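You operate a simulated robot arm through the tools that you are given. There is no shell and no other tool. Be economical: measure what you need, move in short steps, check, and stop when the job is done.

Carry out the task below with a simulated two-armed robot. There is one attempt and no reset: what you move stays moved.

TASK
Add the block to the large wire basket, wash it and lift it level onto the grate.
Fine: block from the ledge, basket in the long bath; bath topped up to the yellow line first, one wash, both parts washed; lifted by both handles once it has stopped; nothing else in the basket; leave the sponge, the other parts and controls.

The check looks at the end state, three seconds after you hand in, the way a careful person would. Anything else that was tipped, shoved, dropped, spilled or broken makes it a failure.

THE ROBOT
Two 7-joint arms with two-finger parallel grippers on one trunk, on a base that drives. Base frame: it is fixed to the floor where the robot stands at the start and does not move with it; the origin is under the middle of the robot, x ahead of it, y to its left, z up. Units: mm, rad, N and s.
The left shoulder is at the start at [70, 134, 1176], the right one opposite. Places, roughly: black block (8x5x3 cm) [500, 1100, 300]; black ring [750, 1250, 750]; brass bracket (7x5x4 cm) [500, 1500, 500]; brass lid (6x6x2 cm) [700, 1400, 900]; brass ring (6x6x2 cm) [100, -1600, 200]; brass round flange [250, -1250, 250]; grate top [800, 500, 800]; grey block [750, 1250, 1000]; grey bracket [750, 1250, 1000]; grey heat sink [500, 1500, 500]; grey lid (7x7x3 cm) [700, 900, 700]; grey square flange [750, 1500, 1000]; large wire basket (37x38x20 cm) [800, -200, 700]; long bath [800, -200, 700]; orange switch [500, 400, 900]; upper knob [700, -1300, 1600]. Payload 1.57 kg a hand.
Tool frame (each hand has its own): the origin (TCP) lies between the finger pads and is the grasp point; the fingertips stand 30 mm ahead of it; z points along the fingers, y is the line along which they close. Largest opening 80 mm; finger width 17, thickness 12; the body of the gripper, 40 by 82 mm, starts 80 mm behind the TCP.
Orientation is told as [roll, pitch, yaw] about the base's x, y, z axes, in that order, counted from this pose: with the fingers straight down and closing along the base's y, the tool's x points along the base's -x, its y along +y and its z along -z.

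THE INTERFACE
- The arms move only by the tool send_rows. It takes "left_plan", "right_plan" or both (then of equal length, played together; a hand with none holds still); each is a list of rows, each a list of 3 entries, a list of its own where there are three numbers: the shift along the base's x, y, z in units of 30 mm (1.0 is 30 mm), then the turn, a rotation vector about the base's x, y, z in units of 4 degrees (1.0 is 4 degrees), then the finger opening in mm, from 0 to 80. In form: [[[dx, dy, dz], [ax, ay, az], jaw], ...]. A call has 1 to 8 rows; each row shifts and turns the commanded pose from where the row before left it. A call with a number of a shift or a turn outside -1 to 1 is refused whole. Rows are played at 5 a second. More than 50 mm and 0.15 rad between two rows, or a gripper value outside its range, and nothing of the call is played. Where a pose cannot be reached the arm comes as near as it can. A force on the tool above 40 N (or 10 N above the force at the start of the call, whichever is more), or a blocked arm, ends the call early, and 0.2 s more pass. Each finger travels about 153 mm/s and halts on what it meets, pressing with about 42 N; the grip force reading is that of the motor and also rises with nothing between the fingers. The clock runs only during rows and for 0.2 s after the last one: add rows that do not move to give the fingers time. It gives the time, the measured TCP pose, the force on the tool (base axes), the opening and the grip force at its end, in the units of the frame above (readings bear some noise), with the torque about the TCP (base axes, N m) and any sound that the robot's microphone picked up.
- Cameras (640 x 400 px; columns grow to the right, rows downward): "scene" is now at [133.5, 4.1, 1399.6]; the picture's right is [0.06, -1.00, 0.00], its down [-0.63, -0.04, -0.78] and it looks along [0.77, 0.05, -0.63] (base axes); focal length 263 px, centre (320, 200). "left" rides on the left gripper at [72, 7, -122] in its tool frame; the picture's right is [-0.09, 1.00, 0.00], its down [-0.84, -0.08, -0.54] and it looks along [-0.54, -0.05, 0.84] (tool axes); focal length 238 px, centre (320, 200). "right" rides on the right gripper at [72, -7, -122] in its tool frame; the picture's right is [0.09, 1.00, 0.00], its down [-0.84, 0.08, -0.54] and it looks along [-0.54, 0.05, 0.84] (tool axes); focal length 238 px, centre (320, 200). There is no depth. A picture from a camera that has moved, and an enlarged one, comes with that camera's place and axes in the base frame and with its lens.
- capture(camera): a new picture of that camera. The clock stands still meanwhile.
- lift_body(by): slides the trunk up (or, below 0, down) by that many mm; the arms and the scene camera ride with it, the base frame stays. It gives what a move gives, with no picture.
- base_move(legs): drives the robot by 1 to 6 legs, each [ahead, left, turn to the left] in mm, mm and rad, along the robot's own axes; the way and the turn of a leg run together, so that a leg with both is an arc; at most 1500 mm and 3.142 rad a leg. The arms and the cameras ride along, it lands a little off, and it stops where it bumps. It gives what a move gives.
- aim_head(pan, tilt): turns the head with the scene camera to pan (to the left, within 1.501 rad either way) and tilt (down, from -0.506 to 1.204), counted from straight ahead of the robot. It gives what a move gives.
- zoom(camera, box): a new picture of the part [left, top, right, bottom] of that camera's present view, enlarged. The clock stands still meanwhile.
- job_done(): hands the job in; it is judged then, once.

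Go step by step. Nothing tells you exact positions but the pictures and the camera data: compare them with the known pose of the tool, close in by small moves and look again before you grip or let go. The budget is 120 turns and 100 pictures, counting those below and the enlarged ones. Unless the task says otherwise, let go and move clear before handing in, and close with one line.

The tools are called after "Request:" by a JSON object that holds its "name" and its "arguments". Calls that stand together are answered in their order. send_rows: Moves the arms, as the interface text tells. Its arguments: {"type":"object","properties":{"left_plan":{"type":"array"},"right_plan":{"type":"array"}},"required":[]} The other tools are called the same way: lift_body (by) slides the trunk up or down; base_move (legs) drives the base; aim_head (pan, tilt) turns the head that bears the scene camera; capture (camera) takes a picture; zoom (camera, box) takes an enlarged picture of a part of a camera's view; job_done () hands the job in.

At the start:

```text
t: 0.0
left_eef_pos: [481.4, 229.2, 1112.9]
left_tcp_rot: [-0.001, 0.0, 0.002]
left_force: [0.1, 0.4, 0.6]
left_ft_torque: [0.01, 0.02, 0.03]
left_gripper_width: 80.0
left_grasp_force: 0.0
right_eef_pos: [449.8, -191.0, 1130.3]
right_tcp_rot: [0.0, -0.001, 0.0]
right_force: [-0.9, 0.4, 0.2]
right_ft_torque: [0.01, 0.02, 0.0]
right_gripper_width: 80.2
right_grasp_force: 0.1
trunk travel left (down, up): [-750.0, 190.0]
robot x, y, heading: [-0.9, 2.7, 0.0]
head pan, tilt: [0.061, 0.682]
```

scene: 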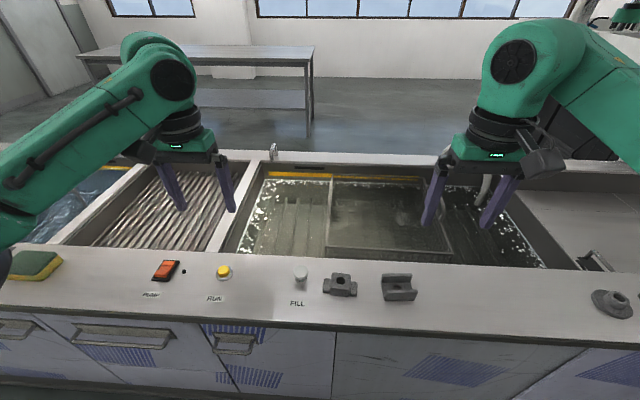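
right: 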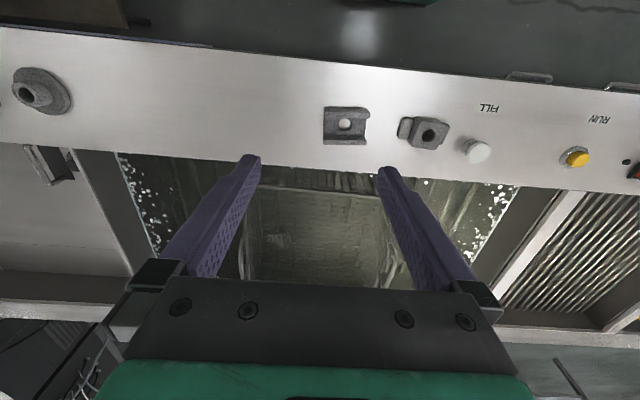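
left: 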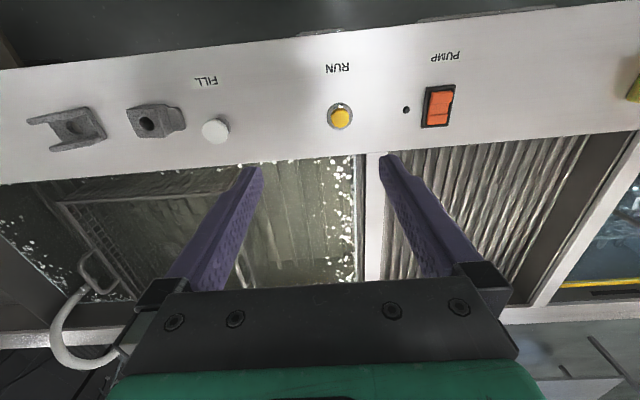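

I see a bath with a wire basket, a grate to its left, and a ledge with the PUMP, RUN and FILL controls and several grey parts. I'll look closer to tell the parts and controls apart.

Request:
{"name": "zoom", "arguments": {"camera": "scene", "box": [220, 150, 460, 310]}}

Request:
{"name": "zoom", "arguments": {"camera": "left", "box": [0, 60, 320, 260]}}

Request:
{"name": "zoom", "arguments": {"camera": "right", "box": [300, 60, 540, 210]}}

Request:
{"name": "zoom", "arguments": {"camera": "scene", "box": [400, 150, 640, 310]}}

```text
2.50 times, centred on (340, 230) of scene
camera zoom: at [133.5, 4.1, 1399.6], right [0.06, -1.0, 0.0], down [-0.63, -0.04, -0.78], along [0.77, 0.05, -0.63], focal length 658 px, centre (270, 125)
```

zoom: 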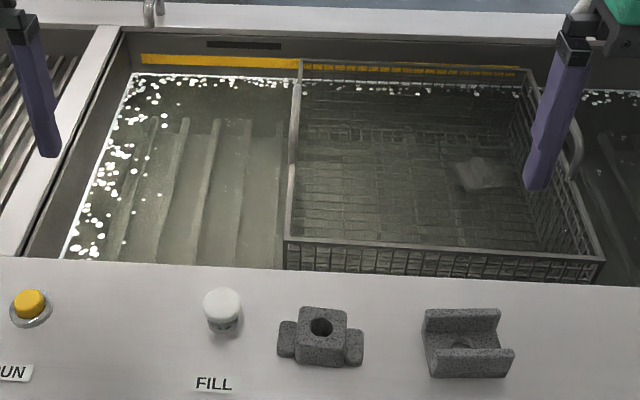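

```text
2.00 times, centred on (160, 160) of left
camera zoom: at [408.5, 236.1, 1234.9], right [0.09, 1.0, 0.0], down [0.84, -0.08, 0.54], along [0.54, -0.05, -0.84], focal length 477 px, centre (640, 280)
```

zoom: 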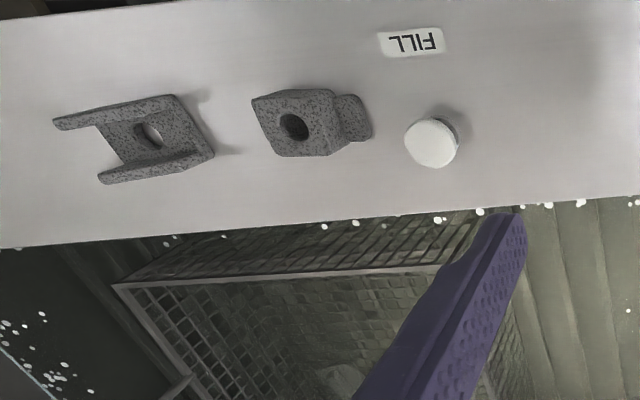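

```text
2.67 times, centred on (420, 135) of right
camera zoom: at [378.7, -197.9, 1251.1], right [-0.09, 1.0, 0.0], down [0.84, 0.08, 0.54], along [0.54, 0.05, -0.84], focal length 636 px, centre (53, 373)
```

zoom: 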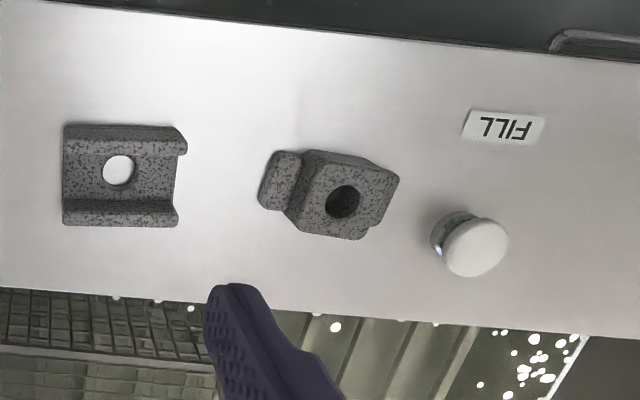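

```text
2.50 times, centred on (520, 230) of scene
camera zoom: at [133.5, 4.1, 1399.6], right [0.06, -1.0, 0.0], down [-0.63, -0.04, -0.78], along [0.77, 0.05, -0.63], focal length 658 px, centre (-180, 125)
```

zoom: 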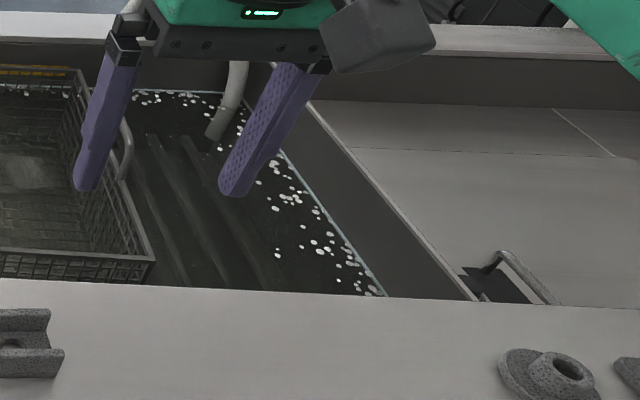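

The ledge shows a flanged cube with a hole and a U channel, and one part is already in the basket. I'll look left and right along the ledge for other blocks and check the controls.

Request:
{"name": "aim_head", "arguments": {"pan": 0.9, "tilt": 0.6}}

Request:
{"name": "capture", "arguments": {"camera": "scene"}}

Request:
{"name": "aim_head", "arguments": {"pan": -0.8, "tilt": 0.6}}

Request:
{"name": "capture", "arguments": {"camera": "scene"}}

Request:
{"name": "aim_head", "arguments": {"pan": 0.0, "tilt": 0.9}}

Request:
{"name": "capture", "arguments": {"camera": "scene"}}

```text
t: 1.2
left_eef_pos: [479.7, 229.8, 1114.6]
left_tcp_rot: [0.0, -0.001, 0.001]
left_force: [0.4, -0.1, 0.2]
left_ft_torque: [-0.03, -0.01, -0.05]
left_gripper_width: 79.9
left_grasp_force: 0.1
right_eef_pos: [450.3, -190.8, 1130.0]
right_tcp_rot: [0.001, 0.0, 0.0]
right_force: [0.6, -0.2, -0.2]
right_ft_torque: [-0.03, -0.02, -0.03]
right_gripper_width: 80.3
right_grasp_force: 0.2
trunk travel left (down, up): [-750.0, 190.0]
robot x, y, heading: [3.3, -2.6, -0.002]
head pan, tilt: [0.901, 0.6]
```

```text
92 pictures are left
camera scene: at [103.1, 68.1, 1406.7], right [0.78, -0.62, 0.0], down [-0.35, -0.44, -0.82], along [0.51, 0.65, -0.57], focal length 263 px, centre (320, 200)
```

scene: 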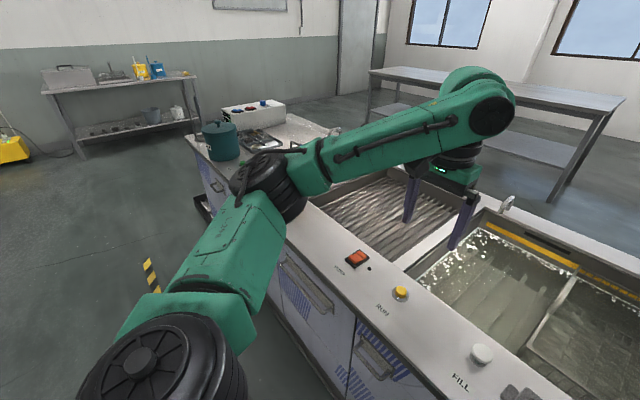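

```text
t: 2.9
left_eef_pos: [481.1, 229.3, 1114.3]
left_tcp_rot: [0.0, 0.0, 0.001]
left_force: [-0.5, 0.1, 0.5]
left_ft_torque: [0.03, 0.0, 0.01]
left_gripper_width: 80.1
left_grasp_force: 0.0
right_eef_pos: [449.8, -191.4, 1130.5]
right_tcp_rot: [0.0, -0.002, 0.001]
right_force: [-0.6, -0.4, 0.0]
right_ft_torque: [0.0, 0.01, -0.03]
right_gripper_width: 80.1
right_grasp_force: 0.1
trunk travel left (down, up): [-750.0, 190.0]
robot x, y, heading: [-0.1, -3.6, 0.003]
head pan, tilt: [-0.799, 0.6]
```

```text
91 pictures are left
camera scene: at [109.7, -64.4, 1406.7], right [-0.72, -0.7, 0.0], down [-0.39, 0.4, -0.82], along [0.58, -0.59, -0.57], focal length 263 px, centre (320, 200)
```

scene: 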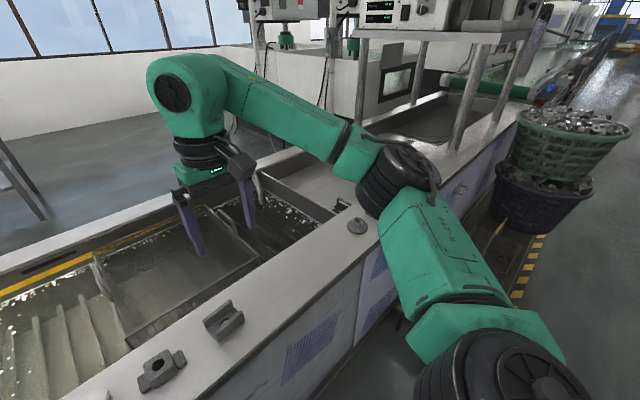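

```text
t: 4.0
left_eef_pos: [479.3, 229.0, 1112.9]
left_tcp_rot: [-0.001, -0.001, -0.001]
left_force: [-0.2, -0.1, 0.0]
left_ft_torque: [0.04, -0.03, 0.04]
left_gripper_width: 80.0
left_grasp_force: 0.1
right_eef_pos: [451.2, -191.8, 1129.6]
right_tcp_rot: [0.0, 0.0, 0.002]
right_force: [1.0, -0.4, -0.2]
right_ft_torque: [0.02, -0.01, -0.01]
right_gripper_width: 80.1
right_grasp_force: 0.0
trunk travel left (down, up): [-750.0, 190.0]
robot x, y, heading: [0.1, -1.2, 0.0]
head pan, tilt: [0.0, 0.901]
```

```text
90 pictures are left
camera scene: at [123.6, -1.2, 1381.9], right [0.0, -1.0, 0.0], down [-0.78, 0.0, -0.62], along [0.62, 0.0, -0.78], focal length 263 px, centre (320, 200)
```

scene: 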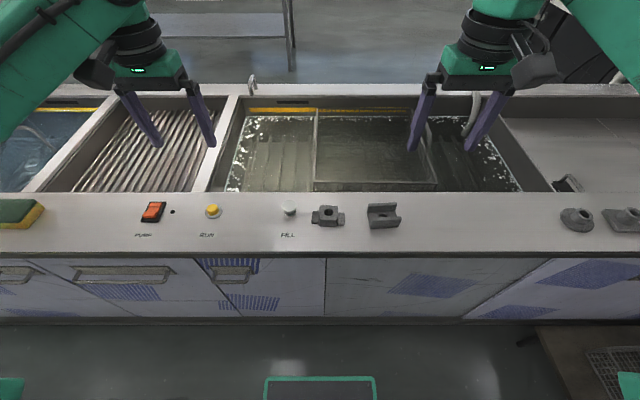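

The block is the eared cube near [480, -20], ledge at about z 850, and FILL sits near [490, 70]. I'll bring the left hand, closed, above FILL and look.

Request:
{"name": "send_rows", "arguments": {"left_plan": [[[0, -0.9, -0.5], [0, 0, 0], 0], [[0, -0.9, -0.5], [0, 0, 0], 0], [[0, -0.9, -0.5], [0, 0, 0], 0], [[0, -0.9, -0.5], [0, 0, 0], 0], [[0, -0.9, -0.5], [0, 0, 0], 0], [[0.2, -0.7, -0.5], [0, 0, 0], 0], [[0, 0, 0], [0, 0, 0], 0]]}}

Request:
{"name": "capture", "arguments": {"camera": "left"}}

Request:
{"name": "capture", "arguments": {"camera": "scene"}}

```text
t: 5.6
left_eef_pos: [486.3, 75.2, 1022.0]
left_tcp_rot: [-0.001, -0.001, 0.003]
left_force: [-0.3, -0.5, 0.6]
left_ft_torque: [0.0, 0.02, 0.04]
left_gripper_width: 0.0
left_grasp_force: 21.3
right_eef_pos: [450.2, -190.8, 1130.2]
right_tcp_rot: [0.001, 0.002, 0.0]
right_force: [0.2, 0.6, -0.9]
right_ft_torque: [-0.03, -0.01, 0.0]
right_gripper_width: 79.8
right_grasp_force: 0.0
trunk travel left (down, up): [-750.0, 190.0]
robot x, y, heading: [2.6, -0.2, -0.004]
head pan, tilt: [0.0, 0.901]
```

```text
89 pictures are left
camera left: at [414.1, 81.4, 1143.7], right [0.09, 1.0, 0.0], down [0.84, -0.08, 0.54], along [0.54, -0.05, -0.84], focal length 238 px, centre (320, 200)
```

left: 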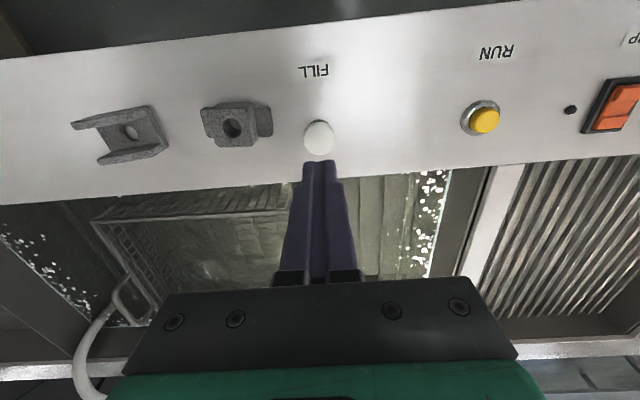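

```text
88 pictures are left
camera scene: at [123.3, -0.7, 1381.9], right [0.0, -1.0, 0.0], down [-0.78, 0.0, -0.62], along [0.62, 0.0, -0.78], focal length 263 px, centre (320, 200)
```

scene: 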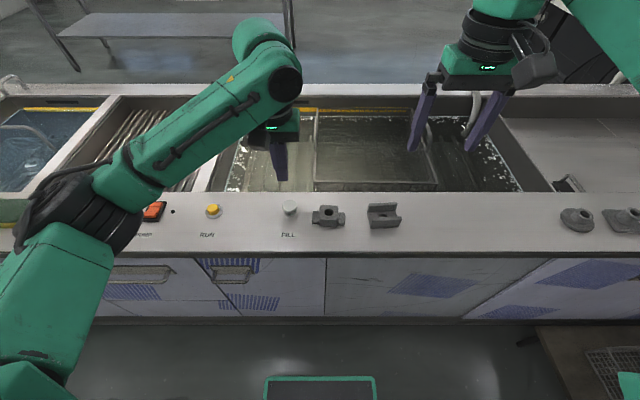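

FILL triangulates to about [500, 72, top 877]. I'll lower the left fingers to about 15 mm above it.

Request:
{"name": "send_rows", "arguments": {"left_plan": [[[0.45, -0.1, -0.8], [0, 0, 0], 0], [[0, 0, -0.8], [0, 0, 0], 0], [[0, 0, -0.8], [0, 0, 0], 0], [[0, 0, -0.8], [0, 0, 0], 0], [[0, 0, 0], [0, 0, 0], 0]]}}

Request:
{"name": "zoom", "arguments": {"camera": "left", "box": [200, 50, 440, 200]}}

Request:
{"name": "zoom", "arguments": {"camera": "scene", "box": [200, 90, 440, 240]}}

```text
t: 6.8
left_eef_pos: [499.5, 67.7, 925.3]
left_tcp_rot: [0.0, -0.001, 0.002]
left_force: [0.0, 0.1, 0.4]
left_ft_torque: [0.01, 0.0, 0.03]
left_gripper_width: 0.2
left_grasp_force: 21.6
right_eef_pos: [449.7, -191.3, 1130.7]
right_tcp_rot: [-0.001, 0.002, 0.0]
right_force: [0.3, 0.3, 0.2]
right_ft_torque: [0.02, 0.01, -0.01]
right_gripper_width: 79.8
right_grasp_force: 0.1
trunk travel left (down, up): [-750.0, 190.0]
robot x, y, heading: [-0.3, -0.6, 0.001]
head pan, tilt: [0.0, 0.901]
```

```text
2.67 times, centred on (320, 125) of left
camera zoom: at [426.9, 75.6, 1047.8], right [0.09, 1.0, 0.0], down [0.84, -0.08, 0.54], along [0.54, -0.05, -0.84], focal length 636 px, centre (320, 400)
```

zoom: 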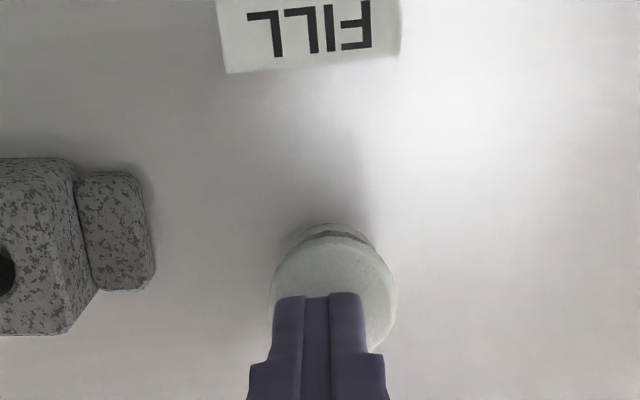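

```text
2.67 times, centred on (320, 165) of scene
camera zoom: at [123.3, -1.0, 1381.9], right [0.0, -1.0, 0.0], down [-0.78, 0.0, -0.62], along [0.62, 0.0, -0.78], focal length 702 px, centre (320, 293)
```

zoom: 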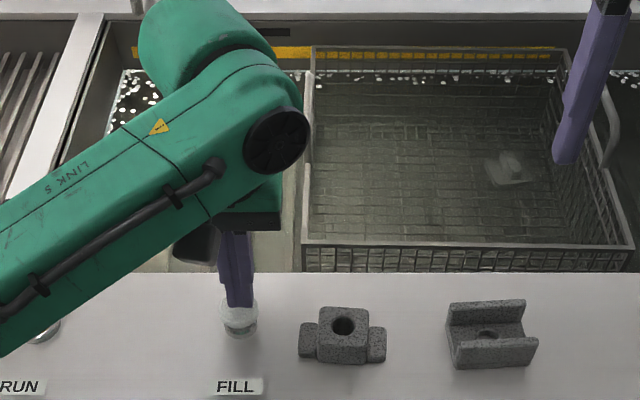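

The fingertips are nearly over the button. I'll press down gently and watch the force and sound.

Request:
{"name": "send_rows", "arguments": {"left_plan": [[[0.0, 0.15, -0.4], [0, 0, 0], 0], [[0, 0, -0.2], [0, 0, 0], 0], [[0, 0, -0.1], [0, 0, 0], 0], [[0, 0, 0], [0, 0, 0], 0]]}}

Request:
{"name": "zoom", "arguments": {"camera": "scene", "box": [200, 90, 440, 240]}}

```text
t: 7.8
left_eef_pos: [498.9, 73.3, 908.1]
left_tcp_rot: [-0.002, -0.009, 0.002]
left_force: [7.6, -0.3, 21.8]
left_ft_torque: [-0.03, -0.24, -0.11]
left_gripper_width: 0.0
left_grasp_force: 21.3
right_eef_pos: [448.5, -191.8, 1130.9]
right_tcp_rot: [0.001, -0.002, 0.0]
right_force: [0.3, -0.1, -0.7]
right_ft_torque: [0.0, 0.01, 0.0]
right_gripper_width: 80.3
right_grasp_force: 0.0
trunk travel left (down, up): [-750.0, 190.0]
robot x, y, heading: [-5.5, -0.4, -0.004]
head pan, tilt: [0.0, 0.901]
heard: click
```

```text
2.67 times, centred on (320, 165) of scene
camera zoom: at [121.6, -1.8, 1382.4], right [0.0, -1.0, 0.0], down [-0.78, 0.0, -0.62], along [0.62, 0.0, -0.78], focal length 702 px, centre (320, 293)
```

zoom: 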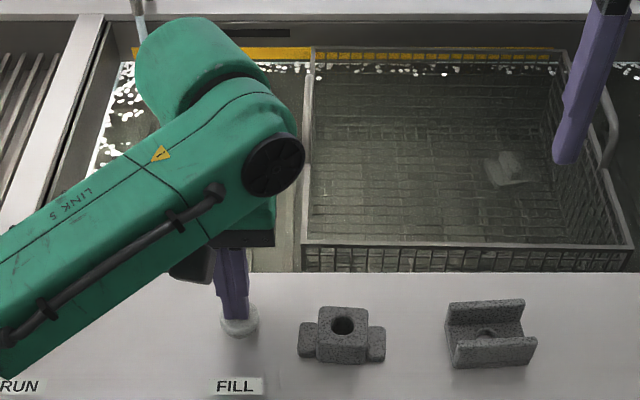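

A click sounded, water is running and the level is visibly rising and near the line already. I'll release now and see whether the flow stops.

Request:
{"name": "send_rows", "arguments": {"left_plan": [[[0, 0, 0.9], [0, 0, 0], 0]]}}

Request:
{"name": "zoom", "arguments": {"camera": "scene", "box": [200, 80, 440, 230]}}

```text
t: 8.2
left_eef_pos: [498.1, 76.0, 931.8]
left_tcp_rot: [0.0, 0.006, -0.001]
left_force: [0.0, -0.7, 1.0]
left_ft_torque: [0.0, -0.02, -0.01]
left_gripper_width: 0.0
left_grasp_force: 21.2
right_eef_pos: [450.1, -190.8, 1129.3]
right_tcp_rot: [-0.001, 0.0, -0.001]
right_force: [0.5, 0.3, -0.5]
right_ft_torque: [-0.01, 0.01, -0.01]
right_gripper_width: 79.9
right_grasp_force: 0.0
trunk travel left (down, up): [-750.0, 190.0]
robot x, y, heading: [1.9, -1.0, -0.003]
head pan, tilt: [0.0, 0.901]
```

```text
2.67 times, centred on (320, 155) of scene
camera zoom: at [123.7, -1.1, 1381.6], right [0.0, -1.0, 0.0], down [-0.78, 0.0, -0.62], along [0.62, 0.0, -0.78], focal length 702 px, centre (320, 320)
```

zoom: 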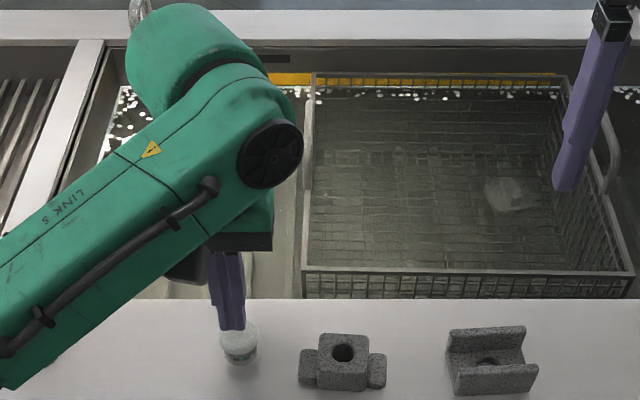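

The stream seems to stop on release (momentary button). I'll zoom on the waterline.

Request:
{"name": "zoom", "arguments": {"camera": "scene", "box": [300, 95, 420, 145]}}

Request:
{"name": "zoom", "arguments": {"camera": "scene", "box": [230, 85, 330, 135]}}

```text
5.33 times, centred on (360, 120) of scene
camera zoom: at [123.7, -1.1, 1381.6], right [0.0, -1.0, 0.0], down [-0.78, 0.0, -0.62], along [0.62, 0.0, -0.78], focal length 1404 px, centre (107, 627)
```

zoom: 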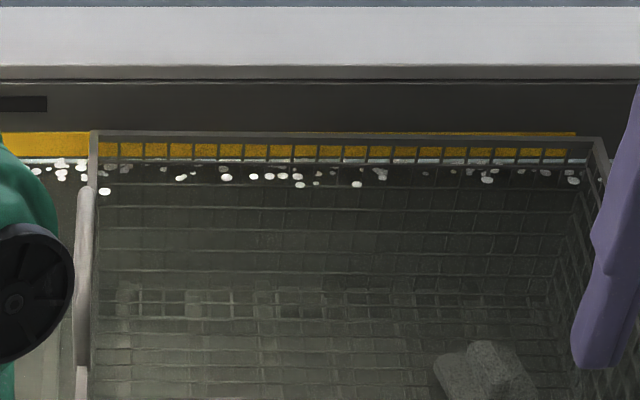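

```text
6.40 times, centred on (280, 110) of scene
camera zoom: at [123.7, -1.1, 1381.6], right [0.0, -1.0, 0.0], down [-0.78, 0.0, -0.62], along [0.62, 0.0, -0.78], focal length 1685 px, centre (576, 776)
```

zoom: 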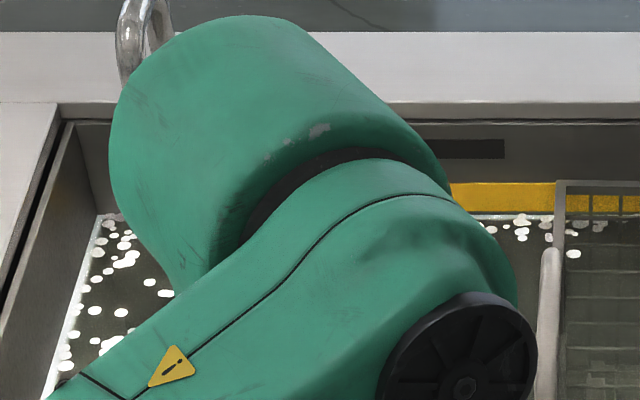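

The level now sits just at the lower edge of the yellow band. I'll give one more short press to bring it onto the line.

Request:
{"name": "send_rows", "arguments": {"left_plan": [[[0, 0, -0.9], [0, 0, 0], 0], [[0, 0, 0], [0, 0, 0], 0], [[0, 0, 0.9], [0, 0, 0], 0]]}}

Request:
{"name": "zoom", "arguments": {"camera": "scene", "box": [300, 95, 420, 145]}}

```text
t: 9.0
left_eef_pos: [499.1, 72.8, 932.8]
left_tcp_rot: [0.001, 0.002, 0.001]
left_force: [-0.2, -0.2, -0.5]
left_ft_torque: [0.01, -0.03, 0.0]
left_gripper_width: 0.0
left_grasp_force: 20.8
right_eef_pos: [451.3, -192.0, 1130.7]
right_tcp_rot: [0.0, 0.001, 0.0]
right_force: [-1.0, -0.2, 0.5]
right_ft_torque: [0.04, 0.01, -0.02]
right_gripper_width: 79.8
right_grasp_force: 0.1
trunk travel left (down, up): [-750.0, 190.0]
robot x, y, heading: [-2.6, -0.3, -0.001]
head pan, tilt: [0.0, 0.901]
heard: click
```

```text
5.33 times, centred on (360, 120) of scene
camera zoom: at [123.9, -1.7, 1381.7], right [0.0, -1.0, 0.0], down [-0.78, 0.0, -0.62], along [0.62, 0.0, -0.78], focal length 1404 px, centre (107, 627)
```

zoom: 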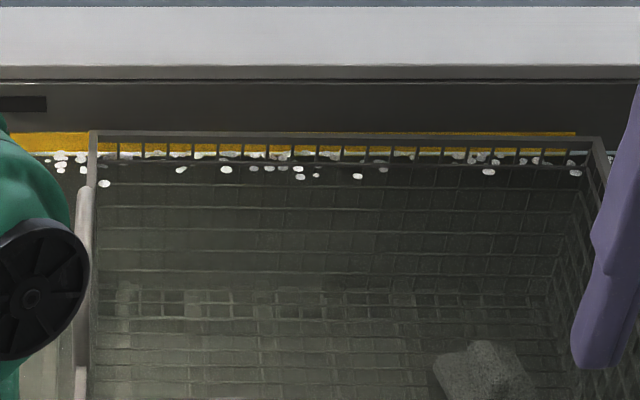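

The level now lies on the yellow band. Next I'll move the left hand back left and up, and bring the right hand over the block to measure it.

Request:
{"name": "send_rows", "arguments": {"left_plan": [[[0, 0.8, 0.9], [0, 0, 0], 0], [[0, 0.9, 0.9], [0, 0, 0], 0], [[0, 0.9, 0.9], [0, 0, 0], 0], [[-0.2, 0.9, 0.9], [0, 0, 0], 0], [[-0.2, 0.9, 0.9], [0, 0, 0], 80], [[-0.2, 0.8, 0.9], [0, 0, 0], 80], [[0, 0, 0], [0, 0, 0], 80]], "right_plan": [[[0, 0, 0], [0, 0, 0], 80], [[0, 0.9, -0.5], [0, 0, 0], 80], [[0, 0.9, -0.5], [0, 0, 0], 80], [[0, 0.9, -0.5], [0, 0, 0], 80], [[0, 0.9, -0.5], [0, 0, 0], 80], [[0, 0.9, -0.5], [0, 0, 0], 80], [[0, 0.9, -0.5], [0, 0, 0], 80]]}}

Request:
{"name": "capture", "arguments": {"camera": "right"}}

Request:
{"name": "zoom", "arguments": {"camera": "scene", "box": [220, 85, 460, 235]}}

```text
t: 10.6
left_eef_pos: [483.9, 230.5, 1095.8]
left_tcp_rot: [-0.001, 0.001, -0.001]
left_force: [-0.8, 0.5, -0.1]
left_ft_torque: [0.0, 0.01, -0.04]
left_gripper_width: 80.1
left_grasp_force: 0.0
right_eef_pos: [453.5, -26.5, 1039.8]
right_tcp_rot: [0.0, -0.001, -0.001]
right_force: [0.5, -0.2, 0.4]
right_ft_torque: [0.0, 0.01, -0.01]
right_gripper_width: 80.0
right_grasp_force: 0.0
trunk travel left (down, up): [-750.0, 190.0]
robot x, y, heading: [-1.4, 1.9, -0.0]
head pan, tilt: [0.0, 0.901]
```

```text
80 pictures are left
camera right: at [382.1, -34.0, 1159.8], right [-0.09, 1.0, 0.0], down [0.84, 0.08, 0.54], along [0.54, 0.05, -0.84], focal length 238 px, centre (320, 200)
```

right: 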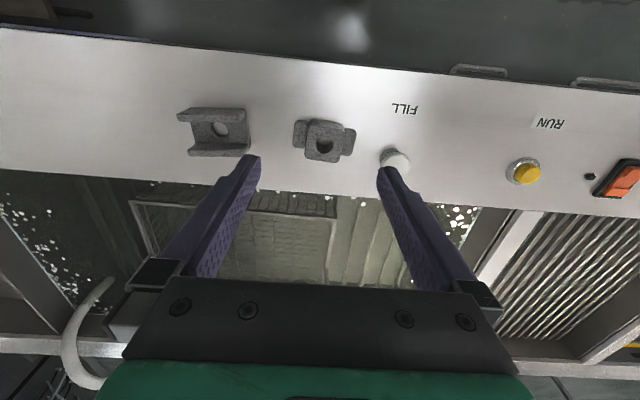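

```text
2.67 times, centred on (340, 160) of scene
camera zoom: at [124.5, 0.1, 1381.8], right [0.0, -1.0, 0.0], down [-0.78, 0.0, -0.62], along [0.62, 0.0, -0.78], focal length 702 px, centre (267, 307)
```

zoom: 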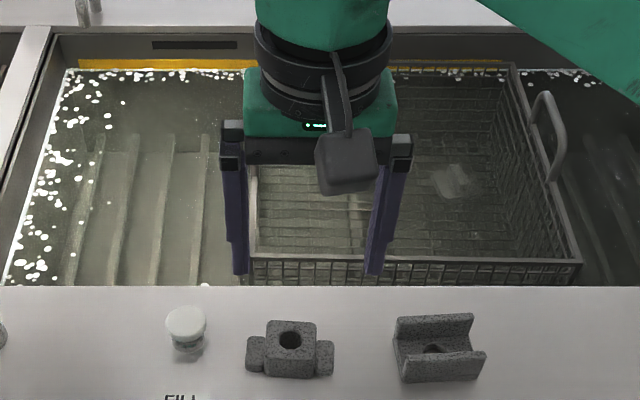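

The block top is at about [482, -19, 887], yawed about -5°. I'll turn the right hand so the jaws close across the block's short side (x) while coming in above it.

Request:
{"name": "send_rows", "arguments": {"right_plan": [[[0.15, 0.05, 0], [0, 0, 0.97], 80], [[0.15, 0.05, 0], [0, 0, 0.97], 80], [[0.15, 0.05, 0], [0, 0, 0.97], 80], [[0.15, 0.05, 0], [0, 0, 0.97], 80], [[0.15, 0.05, 0], [0, 0, 0.97], 80], [[0.15, 0, 0], [0, 0, 0.97], 80], [[0, 0, 0], [0, 0, 0.97], 80], [[0, 0, 0], [0, 0, 0.97], 80]]}}

Request:
{"name": "send_rows", "arguments": {"right_plan": [[[0, 0, 0], [0, 0, 0.97], 80], [[0, 0, 0], [0, 0, 0.97], 80], [[0, 0, 0], [0, 0, 0.97], 80], [[0, 0, 0], [0, 0, 0.97], 80], [[0, 0, 0], [0, 0, 0.97], 80], [[0, 0, 0], [0, 0, 0.97], 80], [[0, 0, 0], [0, 0, 0.97], 80], [[0, 0, 0], [0, 0, 0.97], 80]]}}

Request:
{"name": "send_rows", "arguments": {"right_plan": [[[0, 0, 0], [0, 0, 0.97], 80], [[0, 0, 0], [0, 0, 0.97], 80], [[0, 0, 0], [0, 0, 0.97], 80], [[0, 0, 0], [0, 0, 0.97], 80], [[0, 0, 0], [0, 0, 0.97], 80], [[0, 0, 0], [0, 0, 0.97], 80], [[0, 0, 0], [0, 0, 0], 80]]}}

Request:
{"name": "capture", "arguments": {"camera": "right"}}

Request:
{"name": "capture", "arguments": {"camera": "scene"}}

```text
t: 12.4
left_eef_pos: [482.2, 229.2, 1096.6]
left_tcp_rot: [0.0, 0.001, -0.002]
left_force: [0.1, -0.3, 0.6]
left_ft_torque: [-0.01, -0.02, -0.02]
left_gripper_width: 79.9
left_grasp_force: 0.0
right_eef_pos: [478.0, -20.7, 1039.8]
right_tcp_rot: [0.0, 0.0, 0.544]
right_force: [-1.0, -0.2, 0.6]
right_ft_torque: [0.01, 0.02, -0.01]
right_gripper_width: 80.0
right_grasp_force: 0.0
trunk travel left (down, up): [-750.0, 190.0]
robot x, y, heading: [1.2, -1.0, -0.001]
head pan, tilt: [0.0, 0.901]
```

```text
t: 14.2
left_eef_pos: [481.5, 229.4, 1096.3]
left_tcp_rot: [-0.001, 0.001, 0.0]
left_force: [-0.4, -0.8, -0.5]
left_ft_torque: [0.04, -0.01, 0.01]
left_gripper_width: 80.0
left_grasp_force: 0.1
right_eef_pos: [478.4, -21.9, 1040.0]
right_tcp_rot: [0.0, 0.0, 0.678]
right_force: [0.4, -0.1, 0.0]
right_ft_torque: [-0.02, 0.01, -0.02]
right_gripper_width: 80.1
right_grasp_force: 0.1
right hand out of reach, approached as far as the arm can: row 3, 4, 5, 6, 7, 8
trunk travel left (down, up): [-750.0, 190.0]
robot x, y, heading: [2.0, 3.6, 0.005]
head pan, tilt: [0.0, 0.901]
```

```text
t: 15.8
left_eef_pos: [482.4, 230.3, 1096.7]
left_tcp_rot: [0.001, -0.002, -0.002]
left_force: [0.3, 0.2, 0.0]
left_ft_torque: [0.01, 0.0, 0.0]
left_gripper_width: 79.9
left_grasp_force: 0.0
right_eef_pos: [478.5, -21.0, 1040.5]
right_tcp_rot: [0.0, 0.0, 0.678]
right_force: [-0.7, -0.6, -0.9]
right_ft_torque: [-0.01, -0.02, -0.03]
right_gripper_width: 80.0
right_grasp_force: 0.2
right hand out of reach, approached as far as the arm can: row 1, 2, 3, 4, 5, 6
trunk travel left (down, up): [-750.0, 190.0]
robot x, y, heading: [-0.9, 0.9, -0.007]
head pan, tilt: [0.0, 0.901]
```

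```text
78 pictures are left
camera right: at [426.1, -72.2, 1161.6], right [-0.7, 0.72, 0.0], down [0.6, 0.58, 0.54], along [0.39, 0.38, -0.84], focal length 238 px, centre (320, 200)
```

right: 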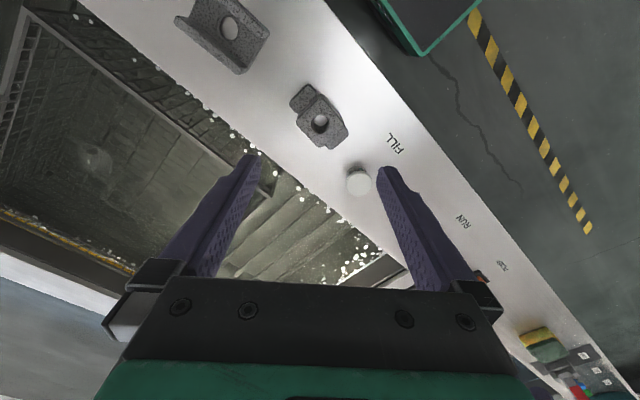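

```text
77 pictures are left
camera scene: at [123.6, -1.0, 1381.9], right [0.0, -1.0, 0.0], down [-0.78, 0.0, -0.62], along [0.62, 0.0, -0.78], focal length 263 px, centre (320, 200)
```

scene: 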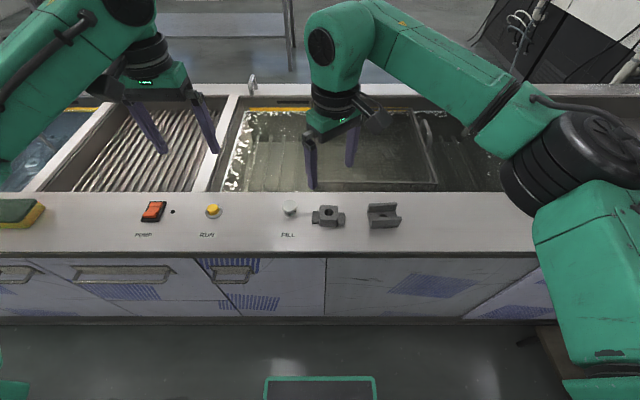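

Positive yaw is limited at 0.68 rad, so I'll turn the other way to about -95°.

Request:
{"name": "send_rows", "arguments": {"right_plan": [[[0, 0, 0], [0, 0, -1], 80], [[0, 0, 0], [0, 0, -1], 80], [[0, 0, 0], [0, 0, -1], 80], [[0, 0, 0], [0, 0, -1], 80], [[0, 0, 0], [0, 0, -1], 80], [[0, 0, 0], [0, 0, -1], 80], [[0, 0, 0], [0, 0, -1], 80], [[0, 0, 0], [0, 0, -1], 80]]}}

Request:
{"name": "send_rows", "arguments": {"right_plan": [[[0, 0, 0], [0, 0, -1], 80], [[0, 0, 0], [0, 0, -1], 80], [[0, 0, 0], [0, 0, -1], 80], [[0, 0, 0], [0, 0, -1], 80], [[0, 0, 0], [0, 0, -1], 80], [[0, 0, 0], [0, 0, -1], 80], [[0, 0, 0], [0, 0, -1], 80], [[0, 0, 0], [0, 0, -1], 80]]}}

Request:
{"name": "send_rows", "arguments": {"right_plan": [[[0, 0, 0], [0, 0, -1], 80], [[0, 0, 0], [0, 0, -1], 80], [[0, 0, 0], [0, 0, -1], 80], [[0, 0, 0], [0, 0, -1], 80], [[0, 0, 0], [0, 0, -1], 80], [[0, 0, 0], [0, 0, -1], 80], [[0, 0, 0], [0, 0, -1], 80], [[0, 0, 0], [0, 0, -1], 80]]}}

```text
t: 17.6
left_eef_pos: [481.6, 228.1, 1096.4]
left_tcp_rot: [0.002, 0.0, 0.0]
left_force: [-0.9, -0.7, -0.3]
left_ft_torque: [-0.02, 0.01, -0.03]
left_gripper_width: 80.2
left_grasp_force: 0.0
right_eef_pos: [476.8, -21.6, 1040.6]
right_tcp_rot: [-0.001, 0.001, 0.117]
right_force: [-0.1, 0.2, -0.5]
right_ft_torque: [0.01, -0.02, 0.0]
right_gripper_width: 79.8
right_grasp_force: 0.1
trunk travel left (down, up): [-750.0, 190.0]
robot x, y, heading: [-1.8, -1.5, 0.004]
head pan, tilt: [0.0, 0.901]
```

```text
t: 19.4
left_eef_pos: [481.7, 230.7, 1096.4]
left_tcp_rot: [-0.001, -0.001, 0.0]
left_force: [-0.5, 0.2, -0.3]
left_ft_torque: [0.05, 0.03, 0.0]
left_gripper_width: 80.0
left_grasp_force: 0.0
right_eef_pos: [476.9, -21.9, 1040.3]
right_tcp_rot: [0.0, 0.001, -0.442]
right_force: [0.9, -0.3, 0.3]
right_ft_torque: [0.02, 0.01, -0.02]
right_gripper_width: 80.1
right_grasp_force: 0.1
trunk travel left (down, up): [-750.0, 190.0]
robot x, y, heading: [-0.5, 2.4, 0.001]
head pan, tilt: [0.0, 0.901]
```

```text
t: 21.2
left_eef_pos: [482.0, 229.8, 1096.3]
left_tcp_rot: [0.0, 0.001, -0.001]
left_force: [-0.3, 0.2, -0.3]
left_ft_torque: [-0.03, -0.03, 0.01]
left_gripper_width: 80.0
left_grasp_force: 0.2
right_eef_pos: [476.9, -20.9, 1041.2]
right_tcp_rot: [0.0, 0.001, -0.998]
right_force: [-0.6, 0.1, -0.3]
right_ft_torque: [0.0, 0.01, 0.0]
right_gripper_width: 79.9
right_grasp_force: 0.2
trunk travel left (down, up): [-750.0, 190.0]
robot x, y, heading: [1.8, -1.4, 0.001]
head pan, tilt: [0.0, 0.901]
```

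Request:
{"name": "send_rows", "arguments": {"right_plan": [[[0.1, 0, 0], [0, 0, -1], 80], [[0.1, 0, 0], [0, 0, -1], 80], [[0, 0, 0], [0, 0, -1], 80], [[0, 0, 0], [0, 0, -1], 80], [[0, 0, 0], [0, 0, -1], 80], [[0, 0, 0], [0, 0, -1], 80], [[0, 0, 0], [0, 0, -1], 80], [[0, 0, 0], [0, 0, -1], 80]]}}

Request:
{"name": "send_rows", "arguments": {"right_plan": [[[0, 0, -0.8], [0, 0, -1], 80], [[0, 0, -0.8], [0, 0, -0.5], 80], [[0, 0, -0.8], [0, 0, 0], 80], [[0, 0, 0], [0, 0, 0], 80]]}}

Request:
{"name": "capture", "arguments": {"camera": "right"}}

Request:
{"name": "zoom", "arguments": {"camera": "scene", "box": [260, 150, 420, 250]}}

```text
t: 23.0
left_eef_pos: [481.5, 229.1, 1097.0]
left_tcp_rot: [0.0, 0.0, 0.001]
left_force: [-0.2, -0.5, -0.3]
left_ft_torque: [0.01, 0.02, 0.0]
left_gripper_width: 79.8
left_grasp_force: 0.0
right_eef_pos: [483.1, -21.1, 1040.4]
right_tcp_rot: [0.001, 0.0, -1.559]
right_force: [0.3, 1.1, -0.4]
right_ft_torque: [-0.02, 0.01, -0.03]
right_gripper_width: 79.9
right_grasp_force: 0.1
trunk travel left (down, up): [-750.0, 190.0]
robot x, y, heading: [0.9, 2.1, -0.001]
head pan, tilt: [0.0, 0.901]
```

```text
t: 24.0
left_eef_pos: [482.6, 229.5, 1096.8]
left_tcp_rot: [-0.001, 0.0, 0.0]
left_force: [-0.1, 0.6, -0.5]
left_ft_torque: [0.03, 0.01, -0.04]
left_gripper_width: 79.9
left_grasp_force: 0.2
right_eef_pos: [481.6, -23.6, 967.8]
right_tcp_rot: [0.001, 0.0, -1.66]
right_force: [0.1, -0.1, 0.0]
right_ft_torque: [-0.03, 0.01, -0.02]
right_gripper_width: 79.9
right_grasp_force: 0.1
trunk travel left (down, up): [-750.0, 190.0]
robot x, y, heading: [0.4, 2.6, 0.001]
head pan, tilt: [0.0, 0.901]
```

```text
76 pictures are left
camera right: at [483.3, 48.9, 1088.6], right [1.0, 0.0, 0.0], down [0.0, -0.84, 0.54], along [0.0, -0.54, -0.84], focal length 238 px, centre (320, 200)
```

right: 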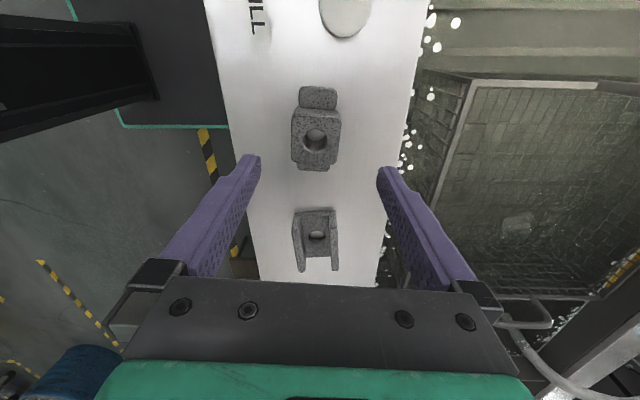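

```text
4.00 times, centred on (340, 200) of scene
camera zoom: at [123.5, -1.0, 1381.9], right [0.0, -1.0, 0.0], down [-0.78, 0.0, -0.62], along [0.62, 0.0, -0.78], focal length 1053 px, centre (240, 200)
```

zoom: 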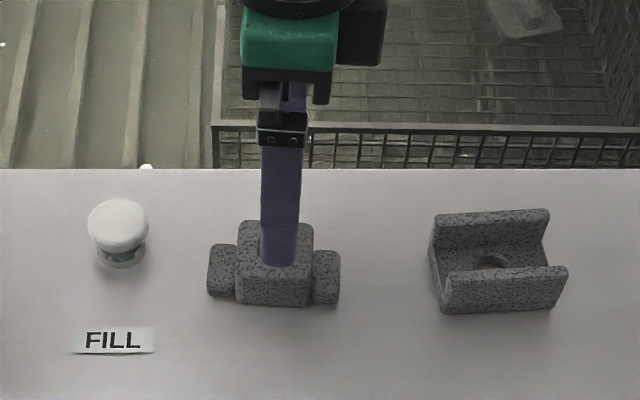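

The hand is aligned over the block. I'll descend so the fingertips straddle it, staying just above the ledge.

Request:
{"name": "send_rows", "arguments": {"right_plan": [[[0, 0.15, -0.8], [0, 0, 0], 80], [[0, 0, -0.8], [0, 0, 0], 80], [[0, 0, -0.6], [0, 0, 0], 80], [[0, 0, -0.2], [0, 0, 0], 80], [[0, 0, 0], [0, 0, 0], 80]]}}

Request:
{"name": "capture", "arguments": {"camera": "right"}}

Request:
{"name": "zoom", "arguments": {"camera": "scene", "box": [260, 150, 420, 250]}}

Request:
{"name": "zoom", "arguments": {"camera": "left", "box": [0, 40, 320, 240]}}

```text
t: 25.2
left_eef_pos: [482.2, 230.7, 1095.6]
left_tcp_rot: [0.001, 0.001, -0.002]
left_force: [-0.3, 0.3, -0.2]
left_ft_torque: [-0.02, 0.01, -0.01]
left_gripper_width: 80.0
left_grasp_force: 0.0
right_eef_pos: [484.3, -18.2, 896.1]
right_tcp_rot: [0.0, -0.001, -1.662]
right_force: [0.2, 0.6, -1.1]
right_ft_torque: [-0.02, -0.04, -0.02]
right_gripper_width: 80.0
right_grasp_force: 0.0
trunk travel left (down, up): [-750.0, 190.0]
robot x, y, heading: [-1.1, 1.3, 0.003]
head pan, tilt: [0.0, 0.901]
```

```text
74 pictures are left
camera right: at [483.1, 54.6, 1016.6], right [1.0, 0.0, 0.0], down [0.0, -0.84, 0.54], along [0.0, -0.54, -0.84], focal length 238 px, centre (320, 200)
```

right: 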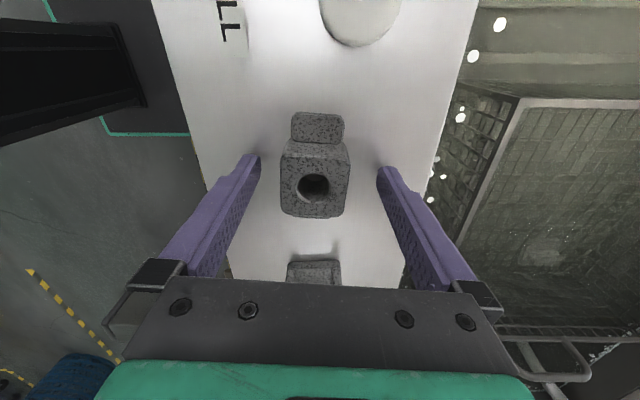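

```text
4.00 times, centred on (340, 200) of scene
camera zoom: at [123.5, -1.1, 1381.9], right [0.0, -1.0, 0.0], down [-0.78, 0.0, -0.62], along [0.62, 0.0, -0.78], focal length 1053 px, centre (240, 200)
```

zoom: 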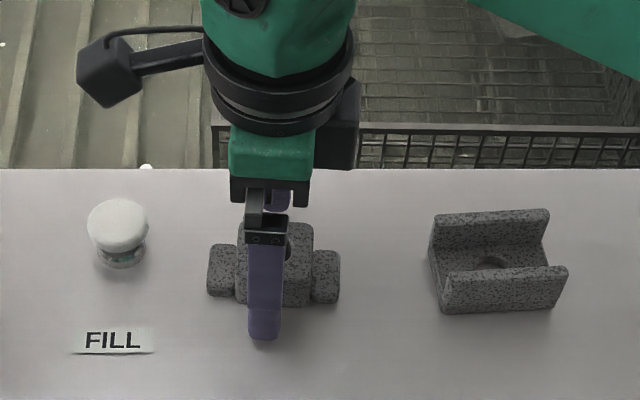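

```text
2.00 times, centred on (160, 140) of left
camera zoom: at [410.0, 236.3, 1218.3], right [0.09, 1.0, 0.0], down [0.84, -0.08, 0.54], along [0.54, -0.05, -0.84], focal length 477 px, centre (640, 320)
```

zoom: 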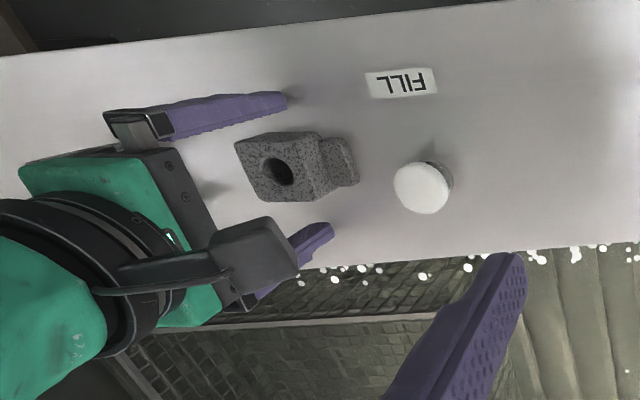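

The block is centred between the fingers. I'll go 5 mm lower and close.

Request:
{"name": "send_rows", "arguments": {"right_plan": [[[-0.07, 0, -0.17], [0, 0, 0], 80], [[0, 0, 0], [0, 0, 0], 50], [[0, 0, 0], [0, 0, 0], 20], [[0, 0, 0], [0, 0, 0], 20], [[0, 0, 0], [0, 0, 0], 20]]}}

Request:
{"name": "zoom", "arguments": {"camera": "scene", "box": [260, 150, 420, 250]}}

```text
t: 26.4
left_eef_pos: [482.2, 231.2, 1097.6]
left_tcp_rot: [0.0, 0.0, 0.001]
left_force: [0.4, -0.3, -0.1]
left_ft_torque: [0.0, 0.05, 0.0]
left_gripper_width: 79.9
left_grasp_force: 0.1
right_eef_pos: [481.2, -17.0, 889.8]
right_tcp_rot: [-0.001, 0.0, -1.661]
right_force: [0.0, 0.7, -0.5]
right_ft_torque: [-0.02, 0.01, -0.03]
right_gripper_width: 41.3
right_grasp_force: 41.7
trunk travel left (down, up): [-750.0, 190.0]
robot x, y, heading: [1.9, 0.8, 0.005]
head pan, tilt: [0.0, 0.901]
```

```text
4.00 times, centred on (340, 200) of scene
camera zoom: at [123.8, -1.0, 1381.9], right [0.0, -1.0, 0.0], down [-0.78, 0.0, -0.62], along [0.62, 0.0, -0.78], focal length 1053 px, centre (240, 200)
```

zoom: 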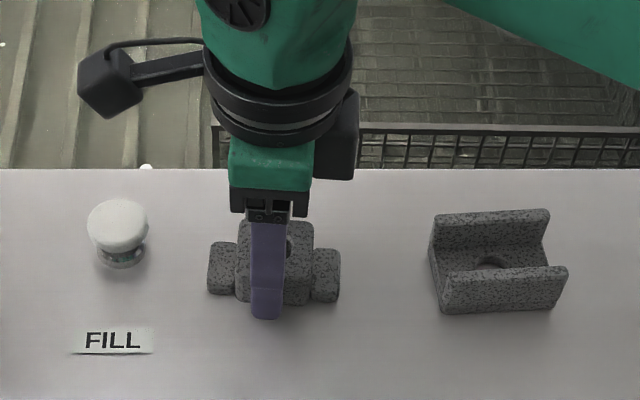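

The block is gripped at 41 mm. I'll lift it straight up and look at the basket.

Request:
{"name": "send_rows", "arguments": {"right_plan": [[[0, 0, 0.4], [0, 0, 0], 20], [[0, 0, 0.9], [0, 0, 0], 20], [[0, 0, 1], [0, 0, 0], 20], [[0, 0, 1], [0, 0, 0], 20], [[0, 0, 1], [0, 0, 0], 20], [[0, 0, 0], [0, 0, 0], 20]]}}

Request:
{"name": "aim_head", "arguments": {"pan": -0.15, "tilt": 0.7}}

Request:
{"name": "capture", "arguments": {"camera": "scene"}}

Request:
{"name": "capture", "arguments": {"camera": "right"}}

```text
t: 27.8
left_eef_pos: [482.7, 228.0, 1096.2]
left_tcp_rot: [0.0, 0.002, 0.0]
left_force: [0.1, 0.5, -0.9]
left_ft_torque: [0.0, 0.0, -0.05]
left_gripper_width: 80.0
left_grasp_force: 0.1
right_eef_pos: [480.4, -17.6, 1021.1]
right_tcp_rot: [0.001, 0.0, -1.66]
right_force: [0.1, -0.1, -1.3]
right_ft_torque: [-0.01, 0.0, 0.01]
right_gripper_width: 41.4
right_grasp_force: 42.4
trunk travel left (down, up): [-750.0, 190.0]
robot x, y, heading: [0.9, 1.1, 0.001]
head pan, tilt: [0.0, 0.901]
```

```text
t: 28.6
left_eef_pos: [482.4, 229.9, 1096.7]
left_tcp_rot: [0.0, 0.0, 0.0]
left_force: [0.3, 0.2, 0.9]
left_ft_torque: [0.01, -0.02, 0.01]
left_gripper_width: 80.2
left_grasp_force: 0.1
right_eef_pos: [480.2, -16.7, 1020.3]
right_tcp_rot: [0.001, 0.001, -1.661]
right_force: [0.0, 0.2, -1.1]
right_ft_torque: [0.01, 0.0, -0.04]
right_gripper_width: 41.5
right_grasp_force: 42.0
trunk travel left (down, up): [-750.0, 190.0]
robot x, y, heading: [-0.3, -1.5, -0.001]
head pan, tilt: [-0.15, 0.7]
```

```text
70 pictures are left
camera scene: at [132.4, -13.7, 1398.0], right [-0.15, -0.99, 0.0], down [-0.64, 0.1, -0.76], along [0.76, -0.11, -0.65], focal length 263 px, centre (320, 200)
```

scene: 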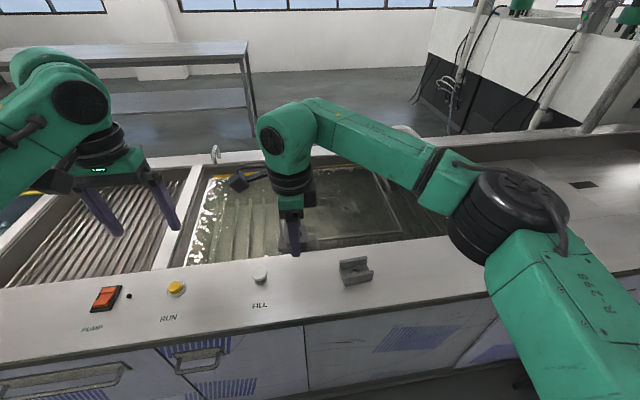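

```text
69 pictures are left
camera right: at [481.4, 55.1, 1141.4], right [1.0, 0.0, 0.0], down [0.0, -0.84, 0.54], along [0.0, -0.54, -0.84], focal length 238 px, centre (320, 200)
```

right: 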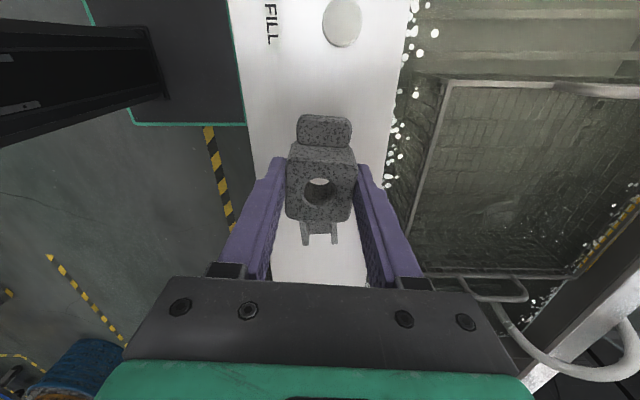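

The basket rim spans x 644–1026, y -346–18, z about 811, with its floor near z 615. I'll carry the block out over the left-front part of the basket, staying high.

Request:
{"name": "send_rows", "arguments": {"right_plan": [[[1, -0.2, 0], [0, 0, 0], 20], [[1, -0.3, 0], [0, 0, 0], 20], [[1, -0.3, 0], [0, 0, 0], 20], [[1, -0.3, 0], [0, 0, 0], 20], [[1, -0.3, 0], [0, 0, 0], 20], [[1, -0.3, 0], [0, 0, 0], 20], [[1, -0.3, 0], [0, 0, 0], 20], [[1, -0.3, 0], [0, 0, 0], 20]]}}

Request:
{"name": "send_rows", "arguments": {"right_plan": [[[1, -0.3, 0], [0, 0, 0], 20], [[0.8, -0.3, 0], [0, 0, 0], 20], [[0, 0, 0], [0, 0, 0], 20]]}}

Request:
{"name": "capture", "arguments": {"camera": "right"}}

Request:
{"name": "capture", "arguments": {"camera": "scene"}}

```text
t: 30.4
left_eef_pos: [482.7, 228.3, 1097.0]
left_tcp_rot: [0.002, 0.002, 0.0]
left_force: [0.3, 0.0, 0.2]
left_ft_torque: [-0.01, 0.01, -0.03]
left_gripper_width: 80.1
left_grasp_force: 0.1
right_eef_pos: [595.8, -88.7, 1006.9]
right_tcp_rot: [0.0, 0.002, -1.661]
right_force: [-0.2, -0.3, -1.1]
right_ft_torque: [-0.01, -0.03, -0.01]
right_gripper_width: 41.0
right_grasp_force: 42.2
right hand out of reach, approached as far as the arm can: row 4, 5, 6, 7, 8
trunk travel left (down, up): [-750.0, 190.0]
robot x, y, heading: [2.9, 1.9, 0.003]
head pan, tilt: [-0.15, 0.7]
```

```text
t: 31.1
left_eef_pos: [482.1, 230.2, 1096.4]
left_tcp_rot: [0.0, -0.001, -0.001]
left_force: [0.0, 0.4, -0.3]
left_ft_torque: [-0.01, -0.02, 0.02]
left_gripper_width: 79.9
left_grasp_force: 0.1
right_eef_pos: [600.1, -113.5, 1003.4]
right_tcp_rot: [-0.001, -0.001, -1.662]
right_force: [0.4, 0.7, -2.7]
right_ft_torque: [0.0, -0.01, -0.01]
right_gripper_width: 41.0
right_grasp_force: 42.0
right hand out of reach, approached as far as the arm can: row 1, 2
trunk travel left (down, up): [-750.0, 190.0]
robot x, y, heading: [-4.1, -0.5, -0.004]
head pan, tilt: [-0.15, 0.7]
```

```text
68 pictures are left
camera right: at [600.6, -40.6, 1124.3], right [1.0, 0.0, 0.0], down [0.0, -0.84, 0.54], along [0.0, -0.54, -0.84], focal length 238 px, centre (320, 200)
```

right: 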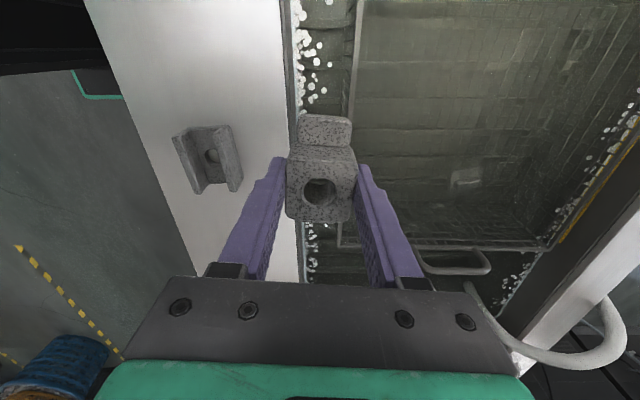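

```text
67 pictures are left
camera scene: at [132.1, -12.7, 1398.1], right [-0.15, -0.99, 0.0], down [-0.64, 0.1, -0.76], along [0.76, -0.11, -0.64], focal length 263 px, centre (320, 200)
```

scene: 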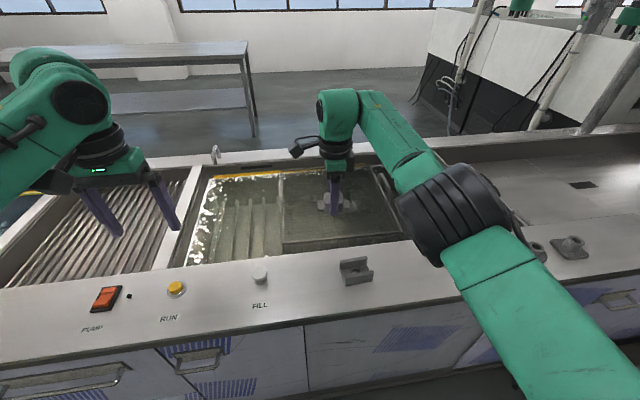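

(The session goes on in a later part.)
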